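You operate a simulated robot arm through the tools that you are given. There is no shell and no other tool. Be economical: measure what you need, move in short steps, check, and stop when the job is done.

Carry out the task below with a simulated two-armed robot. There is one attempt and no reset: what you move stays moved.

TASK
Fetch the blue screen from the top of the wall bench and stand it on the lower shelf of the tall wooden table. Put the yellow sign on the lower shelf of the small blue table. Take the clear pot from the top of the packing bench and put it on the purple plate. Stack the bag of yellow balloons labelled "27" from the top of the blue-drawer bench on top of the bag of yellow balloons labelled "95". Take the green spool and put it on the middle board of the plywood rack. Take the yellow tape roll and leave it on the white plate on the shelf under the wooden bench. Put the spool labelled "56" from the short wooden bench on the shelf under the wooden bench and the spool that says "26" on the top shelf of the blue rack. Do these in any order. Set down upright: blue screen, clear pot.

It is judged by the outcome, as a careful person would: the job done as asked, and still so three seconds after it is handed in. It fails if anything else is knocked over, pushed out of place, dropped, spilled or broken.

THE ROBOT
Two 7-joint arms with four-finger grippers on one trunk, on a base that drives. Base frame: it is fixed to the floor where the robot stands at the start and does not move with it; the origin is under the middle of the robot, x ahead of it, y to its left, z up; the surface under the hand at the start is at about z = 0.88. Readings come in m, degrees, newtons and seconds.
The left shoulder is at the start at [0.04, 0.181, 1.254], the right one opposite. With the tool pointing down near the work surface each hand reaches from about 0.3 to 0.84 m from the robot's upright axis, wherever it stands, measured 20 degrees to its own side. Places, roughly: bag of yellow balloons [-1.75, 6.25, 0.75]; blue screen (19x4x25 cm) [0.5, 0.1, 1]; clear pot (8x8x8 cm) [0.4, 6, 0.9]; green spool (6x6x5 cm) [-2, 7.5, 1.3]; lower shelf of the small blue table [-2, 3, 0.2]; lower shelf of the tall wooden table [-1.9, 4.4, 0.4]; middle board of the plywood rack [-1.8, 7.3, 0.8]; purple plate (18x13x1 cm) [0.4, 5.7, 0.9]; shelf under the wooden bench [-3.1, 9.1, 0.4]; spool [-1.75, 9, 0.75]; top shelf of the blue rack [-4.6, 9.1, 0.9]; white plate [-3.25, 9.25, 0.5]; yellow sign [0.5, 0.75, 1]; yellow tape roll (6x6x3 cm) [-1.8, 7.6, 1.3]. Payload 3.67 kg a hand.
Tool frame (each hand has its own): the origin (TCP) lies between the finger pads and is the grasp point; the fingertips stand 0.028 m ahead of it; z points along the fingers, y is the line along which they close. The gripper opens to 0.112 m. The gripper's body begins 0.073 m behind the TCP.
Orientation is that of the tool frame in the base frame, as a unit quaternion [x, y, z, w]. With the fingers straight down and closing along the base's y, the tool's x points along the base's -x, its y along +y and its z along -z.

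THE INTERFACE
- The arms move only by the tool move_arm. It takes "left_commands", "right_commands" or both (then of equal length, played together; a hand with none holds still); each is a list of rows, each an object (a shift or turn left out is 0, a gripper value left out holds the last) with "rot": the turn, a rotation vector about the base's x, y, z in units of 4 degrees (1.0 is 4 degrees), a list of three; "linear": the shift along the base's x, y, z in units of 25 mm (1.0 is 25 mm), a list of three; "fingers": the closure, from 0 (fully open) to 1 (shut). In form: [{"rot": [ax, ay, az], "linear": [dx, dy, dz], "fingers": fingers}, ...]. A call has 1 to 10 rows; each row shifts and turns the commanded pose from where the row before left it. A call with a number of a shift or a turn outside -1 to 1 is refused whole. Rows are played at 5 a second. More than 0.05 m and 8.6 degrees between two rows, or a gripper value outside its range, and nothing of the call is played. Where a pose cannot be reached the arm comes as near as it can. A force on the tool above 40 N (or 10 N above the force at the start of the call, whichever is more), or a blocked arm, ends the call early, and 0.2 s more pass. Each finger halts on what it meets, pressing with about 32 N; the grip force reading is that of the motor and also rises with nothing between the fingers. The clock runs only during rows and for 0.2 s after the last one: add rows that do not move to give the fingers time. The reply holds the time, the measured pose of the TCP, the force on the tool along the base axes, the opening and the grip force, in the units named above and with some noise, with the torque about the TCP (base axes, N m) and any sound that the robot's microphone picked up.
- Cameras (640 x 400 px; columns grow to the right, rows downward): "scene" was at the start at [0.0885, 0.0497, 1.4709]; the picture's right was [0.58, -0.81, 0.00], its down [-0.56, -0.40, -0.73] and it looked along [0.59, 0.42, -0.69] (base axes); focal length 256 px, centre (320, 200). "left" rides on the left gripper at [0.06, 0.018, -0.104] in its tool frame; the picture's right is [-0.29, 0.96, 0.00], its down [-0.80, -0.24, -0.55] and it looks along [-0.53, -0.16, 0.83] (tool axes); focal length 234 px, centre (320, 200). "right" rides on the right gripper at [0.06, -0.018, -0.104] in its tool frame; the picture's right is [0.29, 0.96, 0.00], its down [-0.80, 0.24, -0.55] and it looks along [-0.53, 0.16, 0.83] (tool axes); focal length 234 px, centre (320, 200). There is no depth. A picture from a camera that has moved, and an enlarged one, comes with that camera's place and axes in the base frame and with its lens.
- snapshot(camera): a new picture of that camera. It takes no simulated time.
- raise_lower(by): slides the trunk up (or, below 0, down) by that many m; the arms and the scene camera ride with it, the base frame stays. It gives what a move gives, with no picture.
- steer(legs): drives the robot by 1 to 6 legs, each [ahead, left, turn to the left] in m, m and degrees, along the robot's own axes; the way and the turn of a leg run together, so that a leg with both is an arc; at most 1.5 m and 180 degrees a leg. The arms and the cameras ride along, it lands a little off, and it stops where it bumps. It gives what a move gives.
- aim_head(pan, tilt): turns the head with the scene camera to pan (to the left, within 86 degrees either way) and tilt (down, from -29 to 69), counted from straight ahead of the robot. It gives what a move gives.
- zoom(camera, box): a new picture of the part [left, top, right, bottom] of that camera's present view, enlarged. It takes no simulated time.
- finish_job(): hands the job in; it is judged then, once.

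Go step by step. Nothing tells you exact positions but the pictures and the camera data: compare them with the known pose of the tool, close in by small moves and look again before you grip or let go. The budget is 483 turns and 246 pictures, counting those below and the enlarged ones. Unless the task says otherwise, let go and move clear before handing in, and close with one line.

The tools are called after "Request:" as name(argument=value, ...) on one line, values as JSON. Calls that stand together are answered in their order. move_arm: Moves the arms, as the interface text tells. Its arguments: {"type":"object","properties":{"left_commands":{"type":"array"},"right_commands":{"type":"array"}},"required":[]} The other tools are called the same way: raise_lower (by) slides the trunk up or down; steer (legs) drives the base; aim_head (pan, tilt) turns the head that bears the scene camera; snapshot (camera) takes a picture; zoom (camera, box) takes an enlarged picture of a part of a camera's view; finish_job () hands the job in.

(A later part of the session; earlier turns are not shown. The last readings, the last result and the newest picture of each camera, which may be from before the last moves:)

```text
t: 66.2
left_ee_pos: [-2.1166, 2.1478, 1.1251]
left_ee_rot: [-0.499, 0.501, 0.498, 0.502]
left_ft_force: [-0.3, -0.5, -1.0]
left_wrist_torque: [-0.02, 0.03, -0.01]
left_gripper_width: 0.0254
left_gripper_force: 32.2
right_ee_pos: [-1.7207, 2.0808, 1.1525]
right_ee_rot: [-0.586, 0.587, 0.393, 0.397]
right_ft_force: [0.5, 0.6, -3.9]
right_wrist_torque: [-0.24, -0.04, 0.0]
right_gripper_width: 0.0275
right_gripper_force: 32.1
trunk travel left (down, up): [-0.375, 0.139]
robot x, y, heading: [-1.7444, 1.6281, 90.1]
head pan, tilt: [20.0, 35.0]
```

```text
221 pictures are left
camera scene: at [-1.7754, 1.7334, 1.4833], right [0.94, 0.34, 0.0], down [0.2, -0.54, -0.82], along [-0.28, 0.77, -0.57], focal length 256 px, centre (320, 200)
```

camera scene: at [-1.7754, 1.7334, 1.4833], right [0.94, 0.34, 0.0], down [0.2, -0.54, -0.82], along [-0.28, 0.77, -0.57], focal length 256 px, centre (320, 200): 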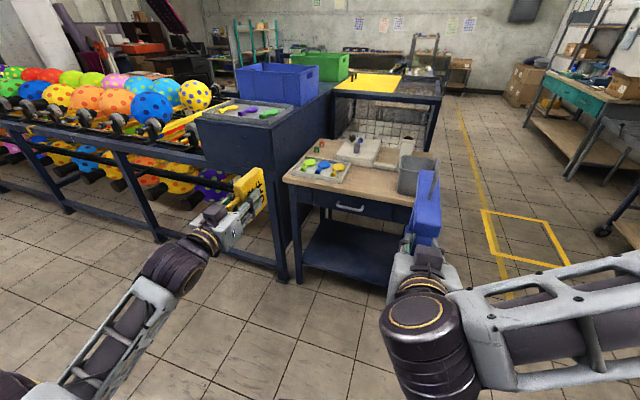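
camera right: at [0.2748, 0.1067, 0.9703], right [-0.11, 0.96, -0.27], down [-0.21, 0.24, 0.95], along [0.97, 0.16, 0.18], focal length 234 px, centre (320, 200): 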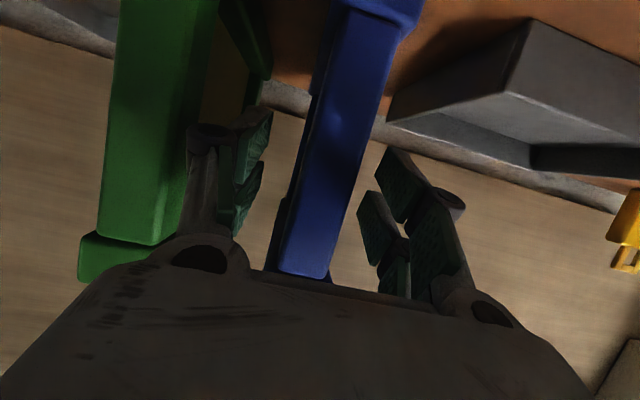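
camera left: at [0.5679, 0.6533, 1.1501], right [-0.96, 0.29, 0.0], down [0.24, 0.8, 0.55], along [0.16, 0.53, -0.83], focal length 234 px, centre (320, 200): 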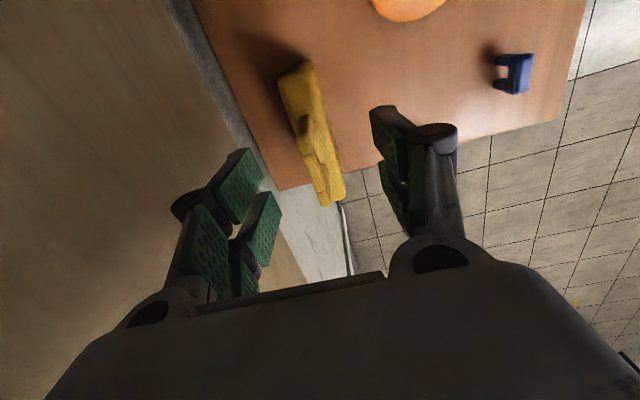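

Shelf front edge is at about y 2.78, between legs at x −2.3 and −1.7, with clear height 0.2–0.65. I move the screen aside to the right, lower the trunk and the left hand.

Request:
move_arm(right_commands=[{"linear": [1, 0, 0]}, {"linear": [1, 0, 0]}, {"linear": [1, 0, 0]}, {"linear": [1, 0, 0]}, {"linear": [1, 0, 0]}, {"linear": [1, 0, 0]}, {"linear": [1, 0, 0]}, {"linear": [1, 0, 0]}, {"linear": [1, 0, 0]}, {"linear": [1, 0, 0]}], left_commands=[{"linear": [0, 0, -1]}, {"linear": [0, 0, -1]}, {"linear": [0, 0, -1]}, {"linear": [0, 0, -1]}, {"linear": [0, 0, -1]}, {"linear": [0, 0, -1]}, {"linear": [0, 0, -1]}, {"linear": [0, 0, -1]}, {"linear": [0, 0, -1]}, {"linear": [0, 0, -1]}])

Request:
raise_lower(by=-0.37)

Request:
move_arm(left_commands=[{"linear": [0, 0, -1]}, {"linear": [0, 0, -1]}, {"linear": [0, 0, -1]}, {"linear": [0, 0, -1]}, {"linear": [0, 0, -1]}, {"linear": [0, 0, -1]}, {"linear": [0, 0, -1]}, {"linear": [0, 0, -1]}])

Request:
steer(legs=[[0, -0.1, 0], [0.45, 0, 0]])

Request:
snapshot(camera="scene")

Request:
snapshot(camera="left")

```text
t: 68.4
left_ee_pos: [-2.1159, 2.1486, 0.8761]
left_ee_rot: [-0.499, 0.501, 0.498, 0.502]
left_ft_force: [0.0, -0.1, 0.1]
left_wrist_torque: [0.0, 0.01, 0.02]
left_gripper_width: 0.0253
left_gripper_force: 32.5
right_ee_pos: [-1.5185, 2.1686, 1.1423]
right_ee_rot: [-0.586, 0.587, 0.393, 0.396]
right_ft_force: [0.8, -0.4, -2.3]
right_wrist_torque: [-0.25, 0.01, 0.02]
right_gripper_width: 0.0278
right_gripper_force: 31.7
right hand out of reach, approached as far as the arm can: row 1, 2, 3, 4, 5, 6, 7, 8, 9, 10
trunk travel left (down, up): [-0.375, 0.139]
robot x, y, heading: [-1.744, 1.6263, 90.0]
head pan, tilt: [20.0, 35.0]
```

```text
t: 72.0
left_ee_pos: [-2.1161, 2.1485, 0.5081]
left_ee_rot: [-0.5, 0.5, 0.498, 0.502]
left_ft_force: [0.7, -0.5, -0.7]
left_wrist_torque: [0.0, -0.01, -0.04]
left_gripper_width: 0.0257
left_gripper_force: 31.9
right_ee_pos: [-1.5199, 2.1685, 0.7752]
right_ee_rot: [-0.586, 0.587, 0.393, 0.397]
right_ft_force: [0.7, 0.3, -2.2]
right_wrist_torque: [-0.24, 0.01, 0.02]
right_gripper_width: 0.0278
right_gripper_force: 31.6
trunk travel left (down, up): [-0.005, 0.509]
robot x, y, heading: [-1.7453, 1.6296, 89.8]
head pan, tilt: [20.0, 35.0]
```

```text
t: 73.8
left_ee_pos: [-2.1168, 2.1484, 0.3082]
left_ee_rot: [-0.5, 0.5, 0.498, 0.502]
left_ft_force: [-0.1, -0.7, -0.9]
left_wrist_torque: [0.0, 0.01, -0.01]
left_gripper_width: 0.0255
left_gripper_force: 32.1
right_ee_pos: [-1.5201, 2.1696, 0.774]
right_ee_rot: [-0.586, 0.587, 0.392, 0.397]
right_ft_force: [-0.3, -0.2, -2.8]
right_wrist_torque: [-0.26, 0.02, 0.03]
right_gripper_width: 0.0275
right_gripper_force: 31.6
trunk travel left (down, up): [-0.005, 0.509]
robot x, y, heading: [-1.7464, 1.6272, 90.0]
head pan, tilt: [20.0, 35.0]
```

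```text
t: 77.3
left_ee_pos: [-2.0076, 2.6073, 0.3079]
left_ee_rot: [-0.497, 0.504, 0.494, 0.505]
left_ft_force: [0.6, 0.4, -0.2]
left_wrist_torque: [0.0, 0.01, 0.03]
left_gripper_width: 0.0256
left_gripper_force: 31.6
right_ee_pos: [-1.4083, 2.6207, 0.7751]
right_ee_rot: [-0.582, 0.591, 0.39, 0.399]
right_ft_force: [-0.5, 0.2, -2.0]
right_wrist_torque: [-0.23, -0.02, 0.02]
right_gripper_width: 0.0275
right_gripper_force: 31.8
trunk travel left (down, up): [-0.005, 0.509]
robot x, y, heading: [-1.6407, 2.0809, 89.0]
head pan, tilt: [20.0, 35.0]
```

```text
220 pictures are left
camera scene: at [-1.6698, 2.1883, 1.1145], right [0.94, 0.33, 0.0], down [0.19, -0.54, -0.82], along [-0.27, 0.77, -0.57], focal length 256 px, centre (320, 200)
```

scene: 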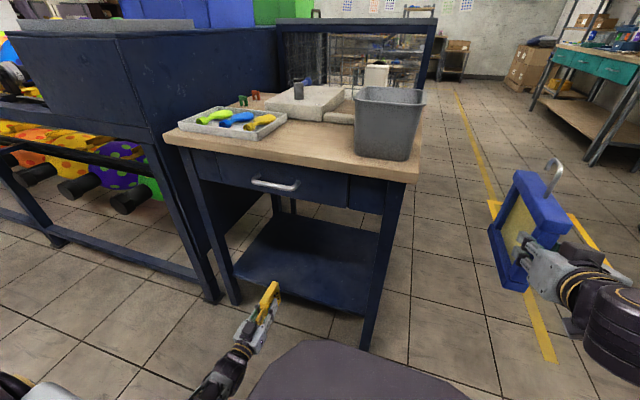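

```text
219 pictures are left
camera left: at [-2.0261, 2.504, 0.2493], right [-0.96, 0.02, 0.29], down [0.23, -0.56, 0.8], along [0.17, 0.83, 0.53], focal length 234 px, centre (320, 200)
```

left: 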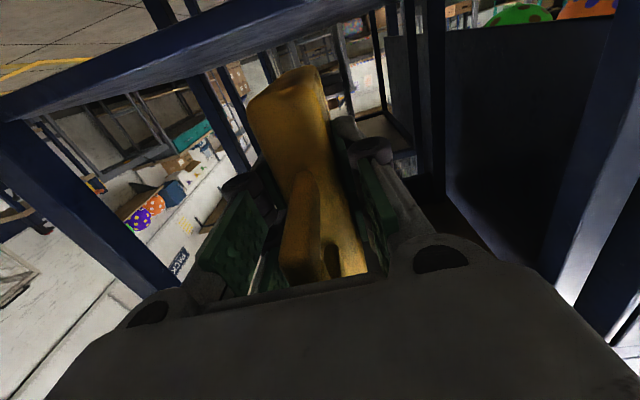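

Request:
move_arm(left_commands=[{"linear": [0, 0, 0.8]}, {"linear": [0, 1, 0]}, {"linear": [0, 1, 0]}, {"linear": [0, 1, 0]}, {"linear": [0, 1, 0]}, {"linear": [0, 1, 0]}, {"linear": [0, 1, 0]}, {"linear": [0, 1, 0]}, {"linear": [0, 1, 0]}])

Request:
snapshot(camera="scene")

Request:
snapshot(camera="left")

```text
t: 79.3
left_ee_pos: [-2.0081, 2.8072, 0.326]
left_ee_rot: [-0.497, 0.504, 0.495, 0.504]
left_ft_force: [0.4, -0.9, -0.8]
left_wrist_torque: [0.04, 0.0, -0.01]
left_gripper_width: 0.0255
left_gripper_force: 31.9
right_ee_pos: [-1.4087, 2.6218, 0.7744]
right_ee_rot: [-0.582, 0.591, 0.39, 0.4]
right_ft_force: [-0.5, 0.1, -3.3]
right_wrist_torque: [-0.23, 0.01, -0.01]
right_gripper_width: 0.0275
right_gripper_force: 31.7
trunk travel left (down, up): [-0.005, 0.509]
robot x, y, heading: [-1.6402, 2.0819, 89.5]
head pan, tilt: [20.0, 35.0]
```

```text
218 pictures are left
camera scene: at [-1.6697, 2.1882, 1.1145], right [0.94, 0.33, 0.0], down [0.19, -0.54, -0.82], along [-0.27, 0.77, -0.57], focal length 256 px, centre (320, 200)
```

scene: 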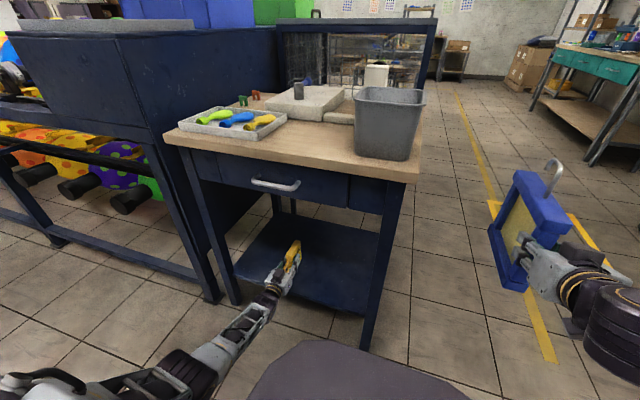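

```text
217 pictures are left
camera left: at [-2.0273, 2.7049, 0.2668], right [-0.96, 0.02, 0.29], down [0.23, -0.56, 0.8], along [0.17, 0.83, 0.53], focal length 234 px, centre (320, 200)
```

left: 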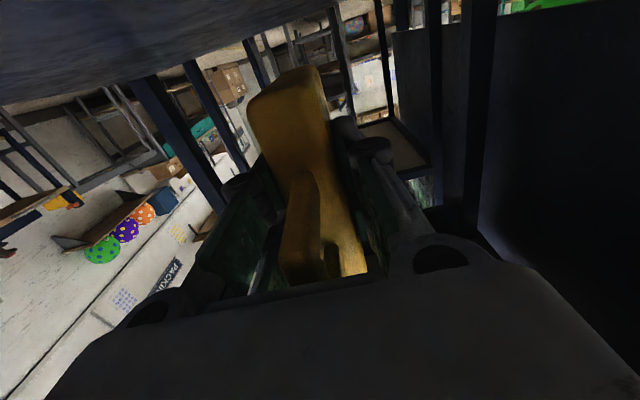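

Request:
move_arm(left_commands=[{"linear": [0, 0, -0.4]}, {"linear": [0, 0, -0.3]}, {"linear": [0, 0, -0.3]}, {}])

Request:
zoom(camera="scene", box=[220, 200, 380, 320])

```text
t: 80.3
left_ee_pos: [-2.0066, 2.807, 0.303]
left_ee_rot: [-0.496, 0.504, 0.495, 0.505]
left_ft_force: [0.3, 0.0, -1.7]
left_wrist_torque: [-0.03, -0.03, -0.02]
left_gripper_width: 0.0255
left_gripper_force: 32.1
right_ee_pos: [-1.4091, 2.6204, 0.7741]
right_ee_rot: [-0.582, 0.591, 0.39, 0.4]
right_ft_force: [-1.0, 0.3, -1.8]
right_wrist_torque: [-0.21, -0.01, -0.04]
right_gripper_width: 0.0275
right_gripper_force: 32.3
trunk travel left (down, up): [-0.005, 0.509]
robot x, y, heading: [-1.6441, 2.0811, 89.3]
head pan, tilt: [20.0, 35.0]
```

```text
3.33 times, centred on (300, 260) of scene
camera zoom: at [-1.6698, 2.188, 1.1146], right [0.94, 0.33, 0.0], down [0.19, -0.54, -0.82], along [-0.27, 0.77, -0.57], focal length 854 px, centre (387, 0)
```

zoom: 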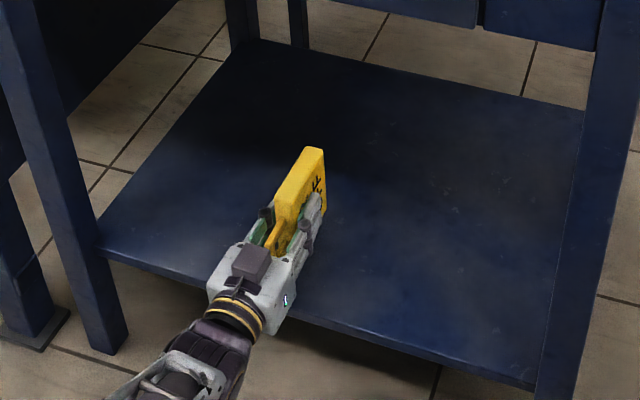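

Request:
move_arm(left_commands=[{"linear": [0, 0, -0.2]}, {"linear": [0, 0, -0.2]}, {}])

Request:
move_arm(left_commands=[{"linear": [0, 0, -0.2]}, {"linear": [0, 0, -0.2]}, {}])

```text
t: 81.1
left_ee_pos: [-2.0047, 2.8047, 0.2975]
left_ee_rot: [-0.496, 0.504, 0.494, 0.506]
left_ft_force: [0.1, -1.2, -0.5]
left_wrist_torque: [0.0, -0.02, -0.01]
left_gripper_width: 0.0256
left_gripper_force: 32.4
left hand out of reach, approached as far as the arm can: row 2
right_ee_pos: [-1.4092, 2.6203, 0.7749]
right_ee_rot: [-0.582, 0.591, 0.39, 0.4]
right_ft_force: [0.2, 0.3, -2.4]
right_wrist_torque: [-0.24, 0.0, -0.01]
right_gripper_width: 0.0277
right_gripper_force: 32.3
trunk travel left (down, up): [-0.005, 0.509]
robot x, y, heading: [-1.6406, 2.083, 89.2]
head pan, tilt: [20.0, 35.0]
```

```text
t: 81.9
left_ee_pos: [-2.004, 2.8005, 0.2945]
left_ee_rot: [-0.498, 0.502, 0.496, 0.504]
left_ft_force: [0.3, -0.2, 0.0]
left_wrist_torque: [0.01, -0.01, -0.01]
left_gripper_width: 0.0253
left_gripper_force: 32.6
left hand out of reach, approached as far as the arm can: row 2
right_ee_pos: [-1.4092, 2.6205, 0.7742]
right_ee_rot: [-0.581, 0.59, 0.391, 0.401]
right_ft_force: [0.2, -0.3, -2.0]
right_wrist_torque: [-0.23, 0.03, -0.03]
right_gripper_width: 0.0272
right_gripper_force: 31.8
trunk travel left (down, up): [-0.005, 0.509]
robot x, y, heading: [-1.6388, 2.0838, 88.9]
head pan, tilt: [20.0, 35.0]
```

Reach limit is close; I pull the hand back, drive 0.12 m nearer and go in again.

Request:
move_arm(left_commands=[{"linear": [0, 0, 1]}, {"linear": [0, -1, 0]}, {"linear": [0, -1, 0]}, {"linear": [0, -1, 0]}, {"linear": [0, -1, 0]}, {"linear": [0, -1, 0]}])

Request:
steer(legs=[[0.13, 0, 1]])

Request:
move_arm(left_commands=[{}])

```text
t: 83.3
left_ee_pos: [-2.004, 2.6753, 0.3185]
left_ee_rot: [-0.496, 0.504, 0.495, 0.505]
left_ft_force: [0.6, 0.5, 0.1]
left_wrist_torque: [-0.05, -0.03, 0.0]
left_gripper_width: 0.0253
left_gripper_force: 31.8
right_ee_pos: [-1.4085, 2.6212, 0.7762]
right_ee_rot: [-0.582, 0.591, 0.39, 0.4]
right_ft_force: [-0.6, 0.3, -2.1]
right_wrist_torque: [-0.24, 0.03, -0.01]
right_gripper_width: 0.0275
right_gripper_force: 32.4
trunk travel left (down, up): [-0.005, 0.509]
robot x, y, heading: [-1.6395, 2.083, 89.2]
head pan, tilt: [20.0, 35.0]
```

```text
t: 84.7
left_ee_pos: [-2.0136, 2.8003, 0.3182]
left_ee_rot: [0.502, -0.498, -0.5, -0.499]
left_ft_force: [0.5, 0.3, -1.4]
left_wrist_torque: [-0.01, -0.02, -0.02]
left_gripper_width: 0.0257
left_gripper_force: 32.2
right_ee_pos: [-1.4183, 2.7562, 0.7744]
right_ee_rot: [0.588, -0.586, -0.393, -0.396]
right_ft_force: [0.7, -0.2, -2.1]
right_wrist_torque: [-0.24, 0.01, -0.04]
right_gripper_width: 0.0274
right_gripper_force: 31.9
trunk travel left (down, up): [-0.005, 0.509]
robot x, y, heading: [-1.6452, 2.2123, 90.2]
head pan, tilt: [20.0, 35.0]
```

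```text
t: 85.0
left_ee_pos: [-2.013, 2.7984, 0.3167]
left_ee_rot: [0.501, -0.499, -0.499, -0.5]
left_ft_force: [0.0, 0.0, -1.0]
left_wrist_torque: [-0.02, 0.0, -0.01]
left_gripper_width: 0.0257
left_gripper_force: 31.9
right_ee_pos: [-1.4176, 2.7553, 0.774]
right_ee_rot: [0.588, -0.586, -0.393, -0.396]
right_ft_force: [0.1, 0.3, -2.9]
right_wrist_torque: [-0.2, 0.01, -0.04]
right_gripper_width: 0.0278
right_gripper_force: 32.0
trunk travel left (down, up): [-0.005, 0.509]
robot x, y, heading: [-1.643, 2.2134, 90.1]
head pan, tilt: [20.0, 35.0]
```

Now the hand is over the shelf again at z 0.317; I move in a touch and lower in small steps until contact.

Request:
move_arm(left_commands=[{"linear": [0, 0.4, -0.3]}, {"linear": [0, 0, -0.3]}, {"linear": [0, 0, -0.2]}, {}])

Request:
move_arm(left_commands=[{"linear": [0, 0, -0.2]}, {}])

Request:
move_arm(left_commands=[{"linear": [0, 0, -0.2]}, {}])

Request:
zoom(camera="scene", box=[220, 200, 380, 320])

Request:
snapshot(camera="left")

```text
t: 86.0
left_ee_pos: [-2.0144, 2.8104, 0.298]
left_ee_rot: [-0.501, 0.5, 0.499, 0.501]
left_ft_force: [-0.3, 0.4, -0.3]
left_wrist_torque: [-0.03, -0.01, -0.01]
left_gripper_width: 0.0256
left_gripper_force: 31.8
right_ee_pos: [-1.4181, 2.7558, 0.7742]
right_ee_rot: [0.587, -0.585, -0.394, -0.396]
right_ft_force: [0.2, -0.9, -3.5]
right_wrist_torque: [-0.25, 0.01, 0.0]
right_gripper_width: 0.0275
right_gripper_force: 32.1
trunk travel left (down, up): [-0.005, 0.509]
robot x, y, heading: [-1.6401, 2.214, 90.2]
head pan, tilt: [20.0, 35.0]
```

```text
t: 86.7
left_ee_pos: [-2.012, 2.8092, 0.2934]
left_ee_rot: [0.501, -0.499, -0.499, -0.501]
left_ft_force: [-0.1, -0.5, -1.1]
left_wrist_torque: [-0.02, -0.02, -0.02]
left_gripper_width: 0.0255
left_gripper_force: 32.0
right_ee_pos: [-1.418, 2.755, 0.7739]
right_ee_rot: [0.587, -0.586, -0.394, -0.396]
right_ft_force: [-0.2, 0.1, -3.2]
right_wrist_torque: [-0.22, 0.01, -0.01]
right_gripper_width: 0.0275
right_gripper_force: 32.1
trunk travel left (down, up): [-0.005, 0.509]
robot x, y, heading: [-1.6424, 2.2167, 90.2]
head pan, tilt: [20.0, 35.0]
```

```text
t: 87.2
left_ee_pos: [-2.0131, 2.8107, 0.2876]
left_ee_rot: [0.5, -0.5, -0.5, -0.5]
left_ft_force: [-0.6, -0.3, -1.1]
left_wrist_torque: [-0.02, 0.0, -0.02]
left_gripper_width: 0.0256
left_gripper_force: 32.2
right_ee_pos: [-1.4173, 2.756, 0.7739]
right_ee_rot: [0.588, -0.586, -0.394, -0.396]
right_ft_force: [0.1, 0.8, -2.1]
right_wrist_torque: [-0.24, -0.02, 0.0]
right_gripper_width: 0.0274
right_gripper_force: 31.7
trunk travel left (down, up): [-0.005, 0.509]
robot x, y, heading: [-1.6382, 2.2135, 90.0]
head pan, tilt: [20.0, 35.0]
```

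```text
3.33 times, centred on (300, 260) of scene
camera zoom: at [-1.6709, 2.3183, 1.1146], right [0.94, 0.35, 0.0], down [0.2, -0.54, -0.82], along [-0.28, 0.77, -0.57], focal length 854 px, centre (387, 0)
```

zoom: 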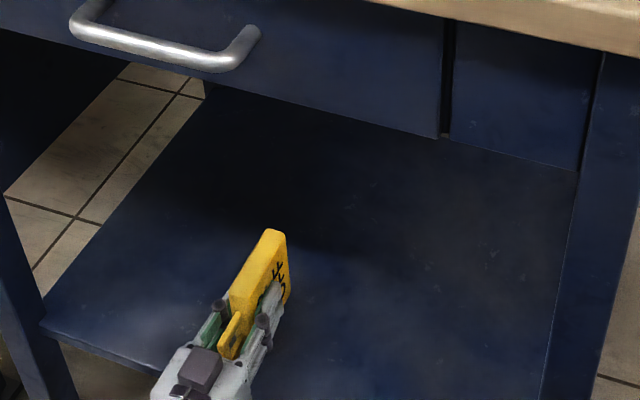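

```text
214 pictures are left
camera left: at [-2.0302, 2.7064, 0.2285], right [-0.96, 0.0, 0.29], down [0.24, -0.55, 0.8], along [0.16, 0.83, 0.53], focal length 234 px, centre (320, 200)
```

left: 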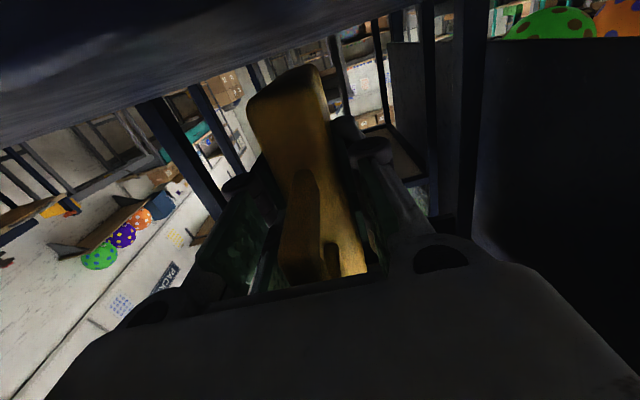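

Request:
move_arm(left_commands=[{"linear": [0, 0, -0.2]}, {"linear": [0, 0, -0.1]}, {}])

Request:
move_arm(left_commands=[{"linear": [0, 0, -0.15]}, {}])

Request:
move_arm(left_commands=[{"linear": [0, 0, -0.15]}, {}])

```text
t: 88.0
left_ee_pos: [-2.0138, 2.8096, 0.2821]
left_ee_rot: [0.501, -0.499, -0.5, -0.5]
left_ft_force: [0.2, -0.4, -0.9]
left_wrist_torque: [0.0, 0.0, 0.0]
left_gripper_width: 0.0256
left_gripper_force: 31.5
right_ee_pos: [-1.4173, 2.7561, 0.774]
right_ee_rot: [0.587, -0.586, -0.393, -0.396]
right_ft_force: [-0.3, 0.3, -3.5]
right_wrist_torque: [-0.21, -0.01, 0.01]
right_gripper_width: 0.0273
right_gripper_force: 31.9
trunk travel left (down, up): [-0.005, 0.509]
robot x, y, heading: [-1.6401, 2.2151, 90.2]
head pan, tilt: [20.0, 35.0]
```

```text
t: 88.7
left_ee_pos: [-2.0142, 2.8099, 0.2772]
left_ee_rot: [-0.501, 0.5, 0.498, 0.501]
left_ft_force: [-0.3, 0.1, -1.0]
left_wrist_torque: [0.02, 0.02, -0.01]
left_gripper_width: 0.0255
left_gripper_force: 32.0
right_ee_pos: [-1.4171, 2.7552, 0.7747]
right_ee_rot: [0.587, -0.586, -0.394, -0.397]
right_ft_force: [0.0, 0.7, -2.2]
right_wrist_torque: [-0.22, -0.03, -0.02]
right_gripper_width: 0.0277
right_gripper_force: 31.9
trunk travel left (down, up): [-0.005, 0.509]
robot x, y, heading: [-1.6393, 2.2106, 90.2]
head pan, tilt: [20.0, 35.0]
```

```text
t: 89.2
left_ee_pos: [-2.0127, 2.8106, 0.2728]
left_ee_rot: [-0.5, 0.5, 0.499, 0.501]
left_ft_force: [-0.5, -0.5, -0.2]
left_wrist_torque: [-0.05, 0.01, 0.02]
left_gripper_width: 0.0255
left_gripper_force: 32.0
right_ee_pos: [-1.418, 2.7558, 0.7743]
right_ee_rot: [0.587, -0.586, -0.394, -0.396]
right_ft_force: [-0.3, -0.6, -2.6]
right_wrist_torque: [-0.24, 0.01, 0.0]
right_gripper_width: 0.0275
right_gripper_force: 31.7
trunk travel left (down, up): [-0.005, 0.509]
robot x, y, heading: [-1.6429, 2.2125, 90.2]
head pan, tilt: [20.0, 35.0]
```

Request:
move_arm(left_commands=[{"linear": [0, 0, -0.15]}, {}])

Request:
move_arm(left_commands=[{"linear": [0, 0, -0.15]}, {}])

Request:
zoom(camera="scene", box=[250, 240, 330, 320])

Request:
snapshot(camera="left")

```text
t: 89.8
left_ee_pos: [-2.0134, 2.8123, 0.2721]
left_ee_rot: [-0.5, 0.498, 0.501, 0.501]
left_ft_force: [-0.6, 1.7, 11.8]
left_wrist_torque: [-0.26, 0.06, -0.01]
left_gripper_width: 0.0252
left_gripper_force: 32.0
right_ee_pos: [-1.4176, 2.754, 0.775]
right_ee_rot: [0.587, -0.586, -0.393, -0.396]
right_ft_force: [-0.4, -0.3, -2.7]
right_wrist_torque: [-0.24, -0.01, 0.0]
right_gripper_width: 0.0272
right_gripper_force: 31.8
trunk travel left (down, up): [-0.005, 0.509]
robot x, y, heading: [-1.6426, 2.2151, 90.2]
head pan, tilt: [20.0, 35.0]
```

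```text
t: 90.5
left_ee_pos: [-2.013, 2.8122, 0.2727]
left_ee_rot: [-0.498, 0.498, 0.502, 0.502]
left_ft_force: [0.5, -0.1, 27.4]
left_wrist_torque: [0.67, 0.01, 0.03]
left_gripper_width: 0.0255
left_gripper_force: 32.3
right_ee_pos: [-1.4176, 2.7528, 0.775]
right_ee_rot: [0.587, -0.585, -0.395, -0.397]
right_ft_force: [0.3, 0.2, -2.9]
right_wrist_torque: [-0.22, 0.01, 0.01]
right_gripper_width: 0.0275
right_gripper_force: 31.9
trunk travel left (down, up): [-0.005, 0.509]
robot x, y, heading: [-1.6388, 2.2148, 90.5]
head pan, tilt: [20.0, 35.0]
```

```text
5.00 times, centred on (290, 280) of scene
camera zoom: at [-1.6696, 2.316, 1.115], right [0.94, 0.35, 0.0], down [0.2, -0.54, -0.82], along [-0.28, 0.77, -0.57], focal length 1282 px, centre (470, -200)
```

zoom: 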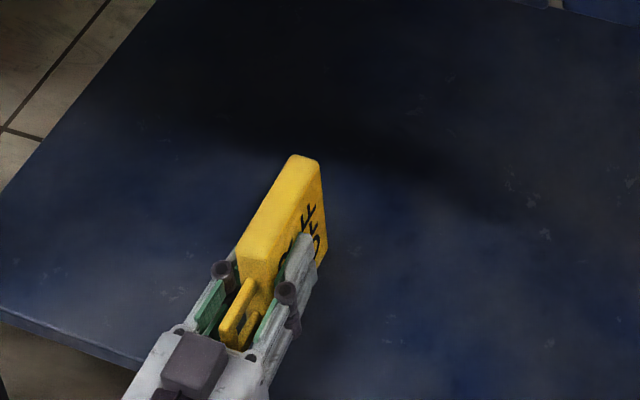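

```text
212 pictures are left
camera left: at [-2.0312, 2.7093, 0.2117], right [-0.96, 0.0, 0.29], down [0.24, -0.56, 0.79], along [0.16, 0.83, 0.54], focal length 234 px, centre (320, 200)
```

left: 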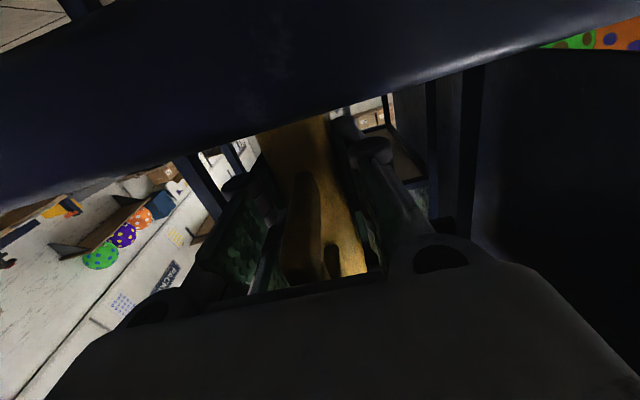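

Contact reached: the sign stands on the shelf. I relax the press, open, and withdraw.

Request:
move_arm(left_commands=[{"linear": [0, 0, 0.2]}, {"fingers": 0.5}, {}, {}])

Request:
move_arm(left_commands=[{"linear": [0, -1, 0]}, {"linear": [0, -1, 0]}, {"linear": [0, -1, 0]}, {"linear": [0, -1, 0]}, {"linear": [0, -1, 0]}, {"linear": [0, -1, 0]}, {"linear": [0, -1, 0]}, {"linear": [0, -1, 0]}])

Request:
snapshot(camera="scene")

```text
t: 91.5
left_ee_pos: [-2.0138, 2.8102, 0.2705]
left_ee_rot: [0.501, -0.5, -0.499, -0.5]
left_ft_force: [1.3, 1.2, -0.4]
left_wrist_torque: [0.0, 0.03, 0.0]
left_gripper_width: 0.0561
left_gripper_force: 0.0
right_ee_pos: [-1.4187, 2.7551, 0.7758]
right_ee_rot: [0.588, -0.585, -0.395, -0.396]
right_ft_force: [-1.1, 0.7, -2.7]
right_wrist_torque: [-0.21, 0.01, -0.01]
right_gripper_width: 0.0277
right_gripper_force: 32.0
trunk travel left (down, up): [-0.005, 0.509]
robot x, y, heading: [-1.6438, 2.2153, 90.3]
head pan, tilt: [20.0, 35.0]
```

```text
t: 93.2
left_ee_pos: [-2.0153, 2.6095, 0.2724]
left_ee_rot: [-0.5, 0.5, 0.5, 0.501]
left_ft_force: [-0.5, -0.5, 0.7]
left_wrist_torque: [-0.02, 0.0, -0.01]
left_gripper_width: 0.056
left_gripper_force: 0.0
right_ee_pos: [-1.4182, 2.7555, 0.7752]
right_ee_rot: [0.588, -0.585, -0.394, -0.395]
right_ft_force: [-0.1, -0.6, -1.8]
right_wrist_torque: [-0.22, 0.0, 0.04]
right_gripper_width: 0.0278
right_gripper_force: 32.3
trunk travel left (down, up): [-0.005, 0.509]
robot x, y, heading: [-1.6405, 2.2171, 90.1]
head pan, tilt: [20.0, 35.0]
```

```text
211 pictures are left
camera scene: at [-1.6709, 2.318, 1.1146], right [0.94, 0.35, 0.0], down [0.2, -0.54, -0.82], along [-0.28, 0.77, -0.57], focal length 256 px, centre (320, 200)
```

scene: 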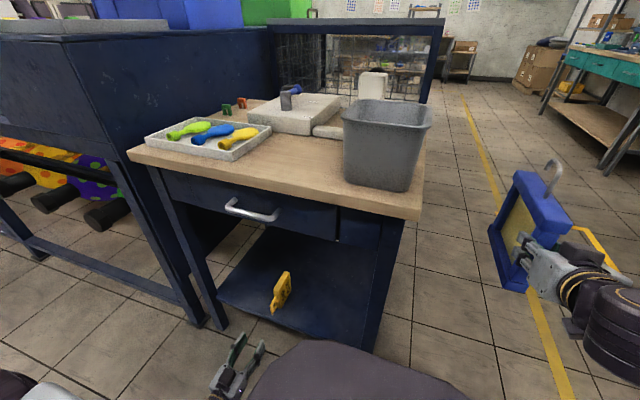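

The sign stands on the shelf. Now I back off and look toward the tall wooden table.

Request:
steer(legs=[[-0.45, 0, 0], [0, -1.1, 0], [1.5, 0, 0]])

Request:
raise_lower(by=0.25)

Request:
aim_head(pan=40, tilt=20)

Request:
snapshot(camera="scene")

```text
t: 105.8
left_ee_pos: [-0.8963, 3.0914, 0.2733]
left_ee_rot: [-0.488, 0.507, 0.488, 0.516]
left_ft_force: [0.0, 0.1, 0.6]
left_wrist_torque: [-0.03, 0.01, 0.01]
left_gripper_width: 0.0559
left_gripper_force: 0.0
right_ee_pos: [-0.2889, 3.2034, 0.7801]
right_ee_rot: [-0.567, 0.603, 0.385, 0.407]
right_ft_force: [-0.3, -0.1, -2.5]
right_wrist_torque: [-0.22, 0.05, -0.05]
right_gripper_width: 0.0278
right_gripper_force: 32.3
trunk travel left (down, up): [-0.005, 0.509]
robot x, y, heading: [-0.539, 2.6822, 87.6]
head pan, tilt: [20.0, 35.0]
stopped in leg 3: the robot was blocked; the commanded pose is now the measured one
```

```text
t: 108.3
left_ee_pos: [-0.897, 3.0924, 0.5214]
left_ee_rot: [-0.49, 0.51, 0.49, 0.51]
left_ft_force: [-0.9, -0.5, 0.7]
left_wrist_torque: [0.01, -0.01, 0.02]
left_gripper_width: 0.0556
left_gripper_force: 0.1
right_ee_pos: [-0.2872, 3.2108, 1.0225]
right_ee_rot: [-0.57, 0.604, 0.385, 0.401]
right_ft_force: [-0.2, 0.3, -2.4]
right_wrist_torque: [-0.21, 0.0, 0.0]
right_gripper_width: 0.0278
right_gripper_force: 32.4
trunk travel left (down, up): [-0.255, 0.259]
robot x, y, heading: [-0.5393, 2.6784, 87.9]
head pan, tilt: [20.0, 35.0]
```

```text
t: 109.2
left_ee_pos: [-0.8972, 3.0911, 0.523]
left_ee_rot: [-0.491, 0.509, 0.49, 0.51]
left_ft_force: [0.2, -0.2, -0.5]
left_wrist_torque: [-0.03, 0.01, 0.01]
left_gripper_width: 0.0563
left_gripper_force: 0.1
right_ee_pos: [-0.2868, 3.2111, 1.0218]
right_ee_rot: [-0.57, 0.605, 0.385, 0.401]
right_ft_force: [-1.0, -0.8, -2.0]
right_wrist_torque: [-0.2, 0.03, -0.01]
right_gripper_width: 0.0278
right_gripper_force: 32.2
trunk travel left (down, up): [-0.255, 0.259]
robot x, y, heading: [-0.541, 2.6808, 87.6]
head pan, tilt: [40.0, 20.0]
```

```text
210 pictures are left
camera scene: at [-0.5944, 2.7758, 1.388], right [0.79, 0.61, 0.0], down [0.21, -0.27, -0.94], along [-0.58, 0.74, -0.34], focal length 256 px, centre (320, 200)
```

scene: 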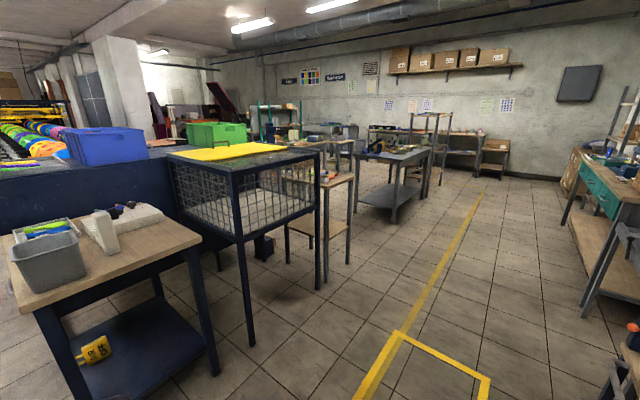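

The robot was stopped by something, probably at the right; I look there.

Request:
aim_head(pan=-45, tilt=35)

Request:
snapshot(camera="scene")

Request:
snapshot(camera="right")

```text
t: 110.8
left_ee_pos: [-0.8959, 3.0921, 0.5222]
left_ee_rot: [-0.491, 0.509, 0.489, 0.511]
left_ft_force: [-0.6, 0.5, 0.4]
left_wrist_torque: [0.01, 0.05, 0.02]
left_gripper_width: 0.056
left_gripper_force: 0.1
right_ee_pos: [-0.2877, 3.2101, 1.0229]
right_ee_rot: [-0.57, 0.605, 0.385, 0.402]
right_ft_force: [0.4, 0.1, -3.7]
right_wrist_torque: [-0.22, 0.03, -0.02]
right_gripper_width: 0.0276
right_gripper_force: 32.4
trunk travel left (down, up): [-0.255, 0.259]
robot x, y, heading: [-0.5385, 2.681, 88.0]
head pan, tilt: [-45.0, 35.0]
```

```text
209 pictures are left
camera scene: at [-0.4728, 2.7622, 1.3642], right [0.68, -0.73, 0.0], down [-0.42, -0.39, -0.82], along [0.6, 0.56, -0.57], focal length 256 px, centre (320, 200)
```

scene: 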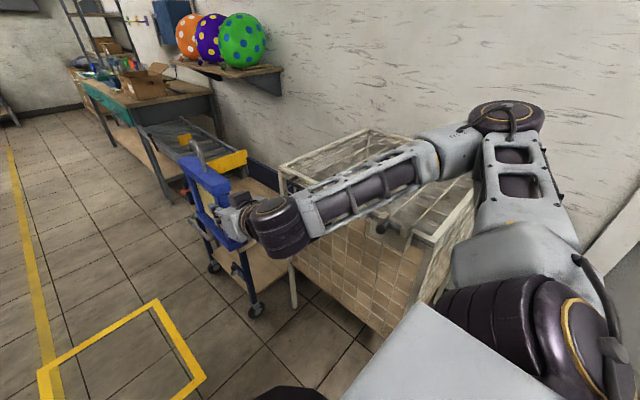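

```text
208 pictures are left
camera right: at [-0.2748, 3.0909, 1.0061], right [-0.96, -0.06, -0.26], down [-0.24, -0.2, 0.95], along [-0.11, 0.98, 0.17], focal length 234 px, centre (320, 200)
```

right: 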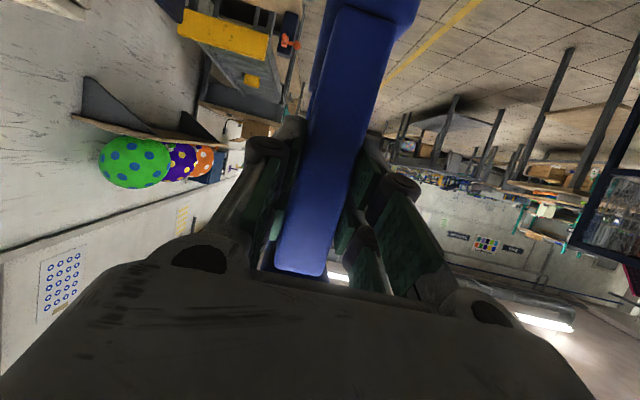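

The right forearm had touched the corner of the white wire-basket table, which still stands. I draw the right hand in, shift left, pass, and turn toward the tall wooden table.

Request:
steer(legs=[[-0.05, 0.35, 0]])

Request:
move_arm(right_commands=[{"linear": [-1, 0, 0]}, {"linear": [-1, 0, 0]}, {"linear": [-1, 0, 0]}, {"linear": [-1, 0, 0]}, {"linear": [-1, 0, 0]}, {"linear": [-1, 0, 0]}, {"linear": [0, -1, 0]}, {"linear": [0, -1, 0]}, {"linear": [0, -1, 0]}], left_commands=[{"linear": [0, 0, 1]}, {"linear": [0, 0, 1]}, {"linear": [0, 0, 1]}, {"linear": [0, 0, 1]}, {"linear": [0, 0, 1]}, {"linear": [0, 0, 1]}, {"linear": [0, 0, 1]}, {"linear": [0, 0, 1]}, {"linear": [0, 0, 1]}])

Request:
steer(legs=[[1.5, 0, 2], [0, -0.3, 0], [0, 0, 90]])

Request:
aim_head(pan=5, tilt=30)

Request:
snapshot(camera="scene")

```text
t: 113.1
left_ee_pos: [-1.2509, 3.0505, 0.5219]
left_ee_rot: [-0.493, 0.506, 0.491, 0.509]
left_ft_force: [-0.8, -0.6, 0.1]
left_wrist_torque: [-0.02, 0.03, -0.02]
left_gripper_width: 0.056
left_gripper_force: 0.1
right_ee_pos: [-0.643, 3.1731, 1.0233]
right_ee_rot: [-0.572, 0.602, 0.387, 0.401]
right_ft_force: [-0.2, 0.5, -1.8]
right_wrist_torque: [-0.23, -0.03, -0.02]
right_gripper_width: 0.0276
right_gripper_force: 31.8
trunk travel left (down, up): [-0.255, 0.259]
robot x, y, heading: [-0.8872, 2.642, 88.5]
head pan, tilt: [-45.0, 35.0]
```

```text
t: 115.1
left_ee_pos: [-1.2506, 3.0511, 0.7456]
left_ee_rot: [-0.492, 0.508, 0.491, 0.508]
left_ft_force: [0.7, 0.7, -0.4]
left_wrist_torque: [0.0, -0.03, -0.01]
left_gripper_width: 0.056
left_gripper_force: 0.1
right_ee_pos: [-0.8062, 3.113, 1.0196]
right_ee_rot: [-0.572, 0.603, 0.385, 0.4]
right_ft_force: [-0.3, -0.1, -2.9]
right_wrist_torque: [-0.22, -0.02, -0.04]
right_gripper_width: 0.0276
right_gripper_force: 31.9
right hand out of reach, approached as far as the arm can: row 9
trunk travel left (down, up): [-0.255, 0.259]
robot x, y, heading: [-0.8919, 2.6414, 88.4]
head pan, tilt: [-45.0, 35.0]
```

```text
t: 128.7
left_ee_pos: [-0.9694, 3.7866, 0.7454]
left_ee_rot: [-0.707, -0.005, 0.707, -0.004]
left_ft_force: [-0.1, -1.3, 0.2]
left_wrist_torque: [-0.01, 0.0, -0.01]
left_gripper_width: 0.0561
left_gripper_force: 0.2
right_ee_pos: [-1.0508, 4.2293, 1.021]
right_ee_rot: [0.831, -0.004, -0.556, 0.002]
right_ft_force: [0.1, 0.5, -2.9]
right_wrist_torque: [-0.01, -0.23, 0.02]
right_gripper_width: 0.0277
right_gripper_force: 31.8
trunk travel left (down, up): [-0.255, 0.259]
robot x, y, heading: [-0.5751, 4.1686, -179.3]
head pan, tilt: [-45.0, 35.0]
```

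```text
t: 129.9
left_ee_pos: [-0.971, 3.7871, 0.7461]
left_ee_rot: [-0.707, -0.004, 0.707, -0.003]
left_ft_force: [-0.5, 0.0, -0.4]
left_wrist_torque: [0.0, 0.0, 0.01]
left_gripper_width: 0.056
left_gripper_force: 0.2
right_ee_pos: [-1.0507, 4.2289, 1.0192]
right_ee_rot: [0.831, -0.004, -0.556, 0.002]
right_ft_force: [-0.2, -0.1, -2.9]
right_wrist_torque: [-0.01, -0.24, 0.01]
right_gripper_width: 0.0273
right_gripper_force: 32.0
trunk travel left (down, up): [-0.255, 0.259]
robot x, y, heading: [-0.5762, 4.1644, -179.2]
head pan, tilt: [5.0, 30.0]
```

```text
207 pictures are left
camera scene: at [-0.6855, 4.1573, 1.372], right [-0.1, 1.0, 0.0], down [0.5, 0.05, -0.87], along [-0.86, -0.09, -0.5], focal length 256 px, centre (320, 200)
```

scene: 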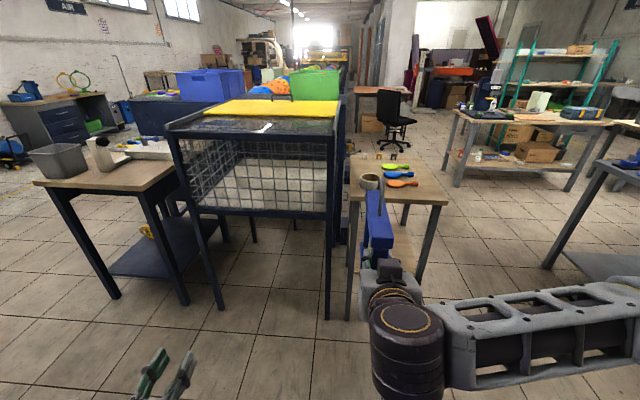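

Request:
steer(legs=[[0, -0.16, -1]])

Request:
raise_lower(by=-0.25)

Request:
move_arm(right_commands=[{"linear": [0, 0, -1]}, {"linear": [0, 0, -1]}, {"linear": [0, 0, -1]}, {"linear": [0, 0, -1]}, {"linear": [0, 0, -1]}, {"linear": [0, 0, -1]}, {"linear": [0, 0, -1]}, {"linear": [0, 0, -1]}])

Request:
snapshot(camera="scene")

Request:
snapshot(camera="right")

```text
t: 131.3
left_ee_pos: [-0.9765, 3.9536, 0.7465]
left_ee_rot: [-0.707, 0.002, 0.707, 0.002]
left_ft_force: [-0.1, -0.4, -0.4]
left_wrist_torque: [0.01, -0.03, 0.06]
left_gripper_width: 0.0563
left_gripper_force: 0.0
right_ee_pos: [-1.0502, 4.3965, 1.0193]
right_ee_rot: [0.832, -0.012, -0.555, -0.004]
right_ft_force: [-0.3, 0.2, -2.9]
right_wrist_torque: [-0.02, -0.23, 0.01]
right_gripper_width: 0.0274
right_gripper_force: 31.6
trunk travel left (down, up): [-0.255, 0.259]
robot x, y, heading: [-0.5821, 4.3248, 180.2]
head pan, tilt: [5.0, 30.0]
```

```text
t: 133.9
left_ee_pos: [-0.9764, 3.9527, 0.4967]
left_ee_rot: [-0.707, 0.0, 0.707, 0.001]
left_ft_force: [0.0, -0.5, -0.2]
left_wrist_torque: [-0.01, 0.04, -0.01]
left_gripper_width: 0.056
left_gripper_force: 0.1
right_ee_pos: [-1.051, 4.3974, 0.7703]
right_ee_rot: [0.832, -0.011, -0.555, -0.002]
right_ft_force: [-0.2, 0.0, -2.8]
right_wrist_torque: [0.01, -0.21, 0.02]
right_gripper_width: 0.0278
right_gripper_force: 32.1
trunk travel left (down, up): [-0.005, 0.509]
robot x, y, heading: [-0.58, 4.3269, 179.7]
head pan, tilt: [5.0, 30.0]
```

```text
t: 135.7
left_ee_pos: [-0.9779, 3.9534, 0.4967]
left_ee_rot: [-0.707, 0.001, 0.707, 0.002]
left_ft_force: [-0.1, -0.6, 0.2]
left_wrist_torque: [0.03, -0.04, -0.03]
left_gripper_width: 0.056
left_gripper_force: 0.2
right_ee_pos: [-1.0506, 4.398, 0.5696]
right_ee_rot: [0.831, -0.011, -0.556, -0.003]
right_ft_force: [0.2, 0.7, -2.2]
right_wrist_torque: [0.04, -0.22, -0.04]
right_gripper_width: 0.0274
right_gripper_force: 32.0
trunk travel left (down, up): [-0.005, 0.509]
robot x, y, heading: [-0.5768, 4.3245, 180.0]
head pan, tilt: [5.0, 30.0]
```

```text
206 pictures are left
camera scene: at [-0.6865, 4.3189, 1.1224], right [-0.08, 1.0, 0.0], down [0.5, 0.04, -0.87], along [-0.86, -0.07, -0.5], focal length 256 px, centre (320, 200)
```

scene: 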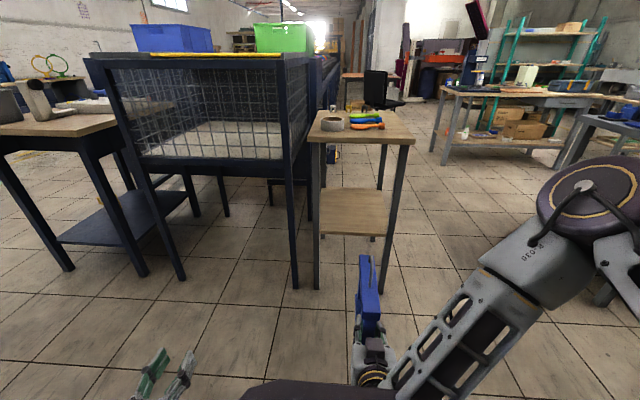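

```text
205 pictures are left
camera right: at [-0.9284, 4.412, 0.5546], right [0.09, -0.96, -0.26], down [0.2, -0.24, 0.95], along [-0.98, -0.14, 0.17], focal length 234 px, centre (320, 200)
```

right: 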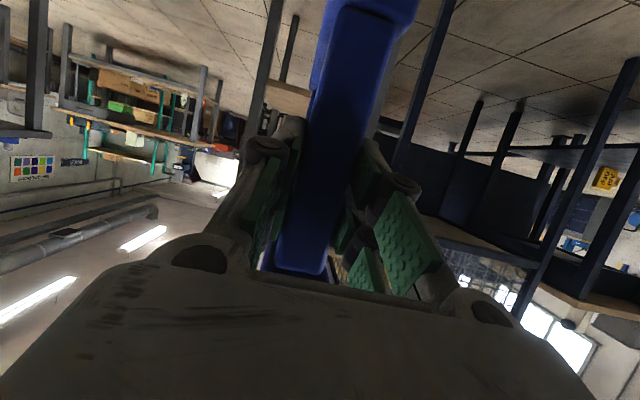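

Shelf spans y 4.24–4.57, front edge x≈−1.64, z≈0.39, with free height to about 0.8. I drive in with the screen just above shelf level.

Request:
steer(legs=[[0.42, 0, 0]])

Request:
snapshot(camera="scene")

```text
t: 138.3
left_ee_pos: [-1.3953, 3.963, 0.4962]
left_ee_rot: [0.707, -0.006, -0.707, -0.007]
left_ft_force: [-0.6, -0.5, -0.5]
left_wrist_torque: [0.04, -0.03, -0.02]
left_gripper_width: 0.0558
left_gripper_force: 0.1
right_ee_pos: [-1.4605, 4.4078, 0.571]
right_ee_rot: [0.831, -0.017, -0.556, -0.007]
right_ft_force: [0.3, -0.3, -2.4]
right_wrist_torque: [0.02, -0.18, 0.0]
right_gripper_width: 0.0277
right_gripper_force: 32.2
trunk travel left (down, up): [-0.005, 0.509]
robot x, y, heading: [-0.9907, 4.3286, 179.1]
head pan, tilt: [5.0, 30.0]
```

```text
204 pictures are left
camera scene: at [-1.0994, 4.3248, 1.1223], right [-0.07, 1.0, 0.0], down [0.5, 0.03, -0.87], along [-0.86, -0.06, -0.5], focal length 256 px, centre (320, 200)
```

scene: 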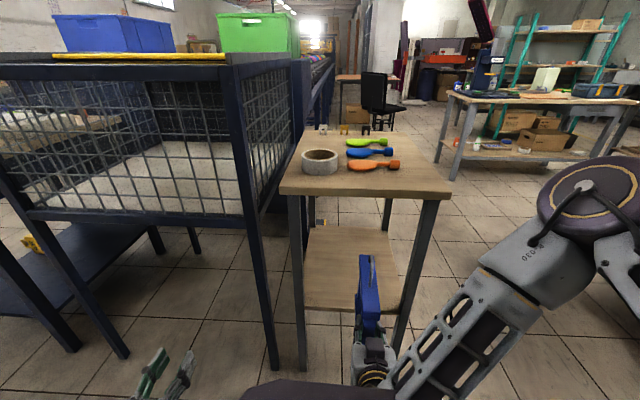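

Request:
move_arm(right_commands=[{"linear": [-1, 0, 0]}, {"linear": [-1, 0, 0]}, {"linear": [-1, 0, 0]}, {"linear": [-1, 0, 0]}, {"linear": [-1, 0, 0]}, {"linear": [-1, 0, 0]}, {"linear": [-1, 0, 0]}, {"linear": [-1, 0, 0]}, {"linear": [-1, 0, 0]}, {"linear": [-1, 0, 0]}])

Request:
move_arm(right_commands=[{"linear": [-1, 0, 0]}, {"linear": [0, 0, -0.6]}, {"linear": [0, 0, -0.6]}, {}])

Request:
zoom(camera="scene", box=[270, 180, 470, 380])

```text
t: 140.5
left_ee_pos: [-1.396, 3.9636, 0.4969]
left_ee_rot: [0.707, -0.006, -0.707, -0.008]
left_ft_force: [0.1, -0.2, -0.9]
left_wrist_torque: [0.03, 0.0, 0.0]
left_gripper_width: 0.0562
left_gripper_force: 0.0
right_ee_pos: [-1.7081, 4.4052, 0.5704]
right_ee_rot: [0.832, -0.017, -0.555, -0.007]
right_ft_force: [0.7, -0.2, -2.4]
right_wrist_torque: [0.02, -0.22, 0.0]
right_gripper_width: 0.0277
right_gripper_force: 31.6
trunk travel left (down, up): [-0.005, 0.509]
robot x, y, heading: [-0.9895, 4.3301, 179.0]
head pan, tilt: [5.0, 30.0]
```

```text
t: 141.5
left_ee_pos: [-1.3954, 3.9627, 0.4957]
left_ee_rot: [-0.707, 0.007, 0.707, 0.007]
left_ft_force: [0.6, -0.4, -0.2]
left_wrist_torque: [0.03, -0.01, -0.02]
left_gripper_width: 0.056
left_gripper_force: 0.1
right_ee_pos: [-1.7339, 4.4051, 0.5387]
right_ee_rot: [0.831, -0.017, -0.556, -0.007]
right_ft_force: [-0.5, 0.3, -1.9]
right_wrist_torque: [0.01, -0.2, 0.02]
right_gripper_width: 0.0276
right_gripper_force: 32.0
trunk travel left (down, up): [-0.005, 0.509]
robot x, y, heading: [-0.9915, 4.3303, 178.8]
head pan, tilt: [5.0, 30.0]
```

```text
2.00 times, centred on (370, 280) of scene
camera zoom: at [-1.0991, 4.3247, 1.1224], right [-0.07, 1.0, 0.0], down [0.5, 0.03, -0.87], along [-0.86, -0.06, -0.5], focal length 513 px, centre (220, 40)
```

zoom: 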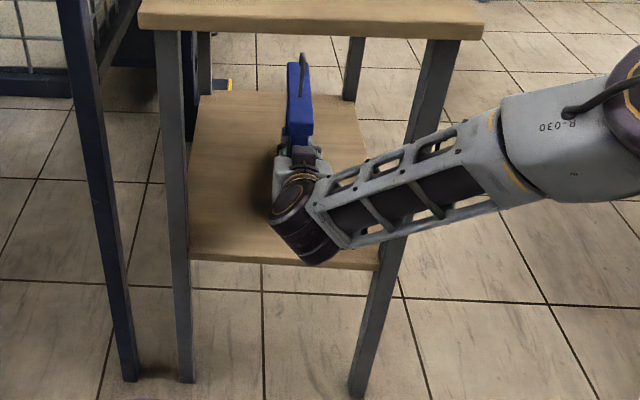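

Request:
move_arm(right_commands=[{"linear": [0, 0, -0.4]}, {"linear": [0, 0, -0.4]}, {"linear": [0, 0, -0.3]}, {}])

Request:
move_arm(right_commands=[{"linear": [0, 0, -0.2]}, {"linear": [0, 0, -0.2]}, {}])

Request:
zoom(camera="scene", box=[270, 180, 470, 380])

Request:
snapshot(camera="right")

```text
t: 142.5
left_ee_pos: [-1.3942, 3.963, 0.4955]
left_ee_rot: [-0.707, 0.007, 0.707, 0.008]
left_ft_force: [-0.2, -0.1, 0.1]
left_wrist_torque: [-0.01, 0.04, 0.0]
left_gripper_width: 0.0562
left_gripper_force: 0.0
right_ee_pos: [-1.7347, 4.4076, 0.5135]
right_ee_rot: [0.831, -0.016, -0.556, -0.006]
right_ft_force: [-0.5, -0.8, 1.4]
right_wrist_torque: [0.03, 0.39, 0.05]
right_gripper_width: 0.0274
right_gripper_force: 32.2
trunk travel left (down, up): [-0.005, 0.509]
robot x, y, heading: [-0.9841, 4.3297, 178.7]
head pan, tilt: [5.0, 30.0]
```

```text
t: 143.3
left_ee_pos: [-1.3952, 3.9626, 0.4958]
left_ee_rot: [-0.706, 0.006, 0.708, 0.008]
left_ft_force: [0.1, -0.8, -0.5]
left_wrist_torque: [0.01, -0.02, 0.0]
left_gripper_width: 0.0558
left_gripper_force: 0.0
right_ee_pos: [-1.7357, 4.4059, 0.5072]
right_ee_rot: [0.831, -0.017, -0.557, -0.008]
right_ft_force: [1.5, -1.3, 17.4]
right_wrist_torque: [0.19, -0.33, 0.03]
right_gripper_width: 0.0275
right_gripper_force: 32.5
trunk travel left (down, up): [-0.005, 0.509]
robot x, y, heading: [-0.9884, 4.3292, 179.0]
head pan, tilt: [5.0, 30.0]
```

```text
2.00 times, centred on (370, 280) of scene
camera zoom: at [-1.0971, 4.3244, 1.1227], right [-0.07, 1.0, 0.0], down [0.5, 0.04, -0.87], along [-0.86, -0.06, -0.5], focal length 513 px, centre (220, 40)
```

zoom: 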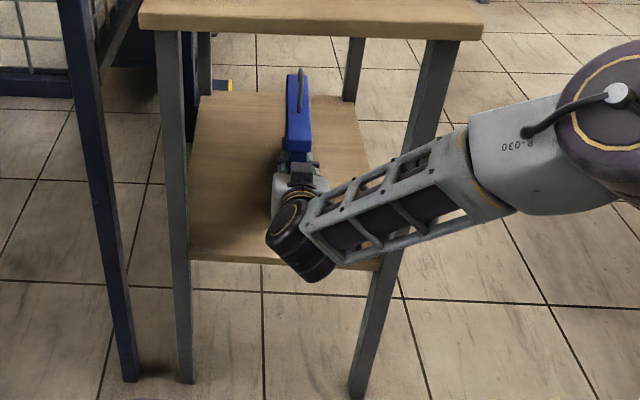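

```text
201 pictures are left
camera right: at [-1.6147, 4.4189, 0.4912], right [0.07, -0.96, -0.26], down [0.2, -0.24, 0.95], along [-0.98, -0.12, 0.18], focal length 234 px, centre (320, 200)
```

right: 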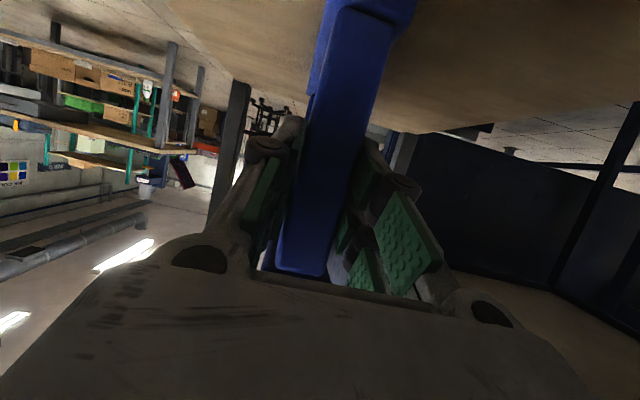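

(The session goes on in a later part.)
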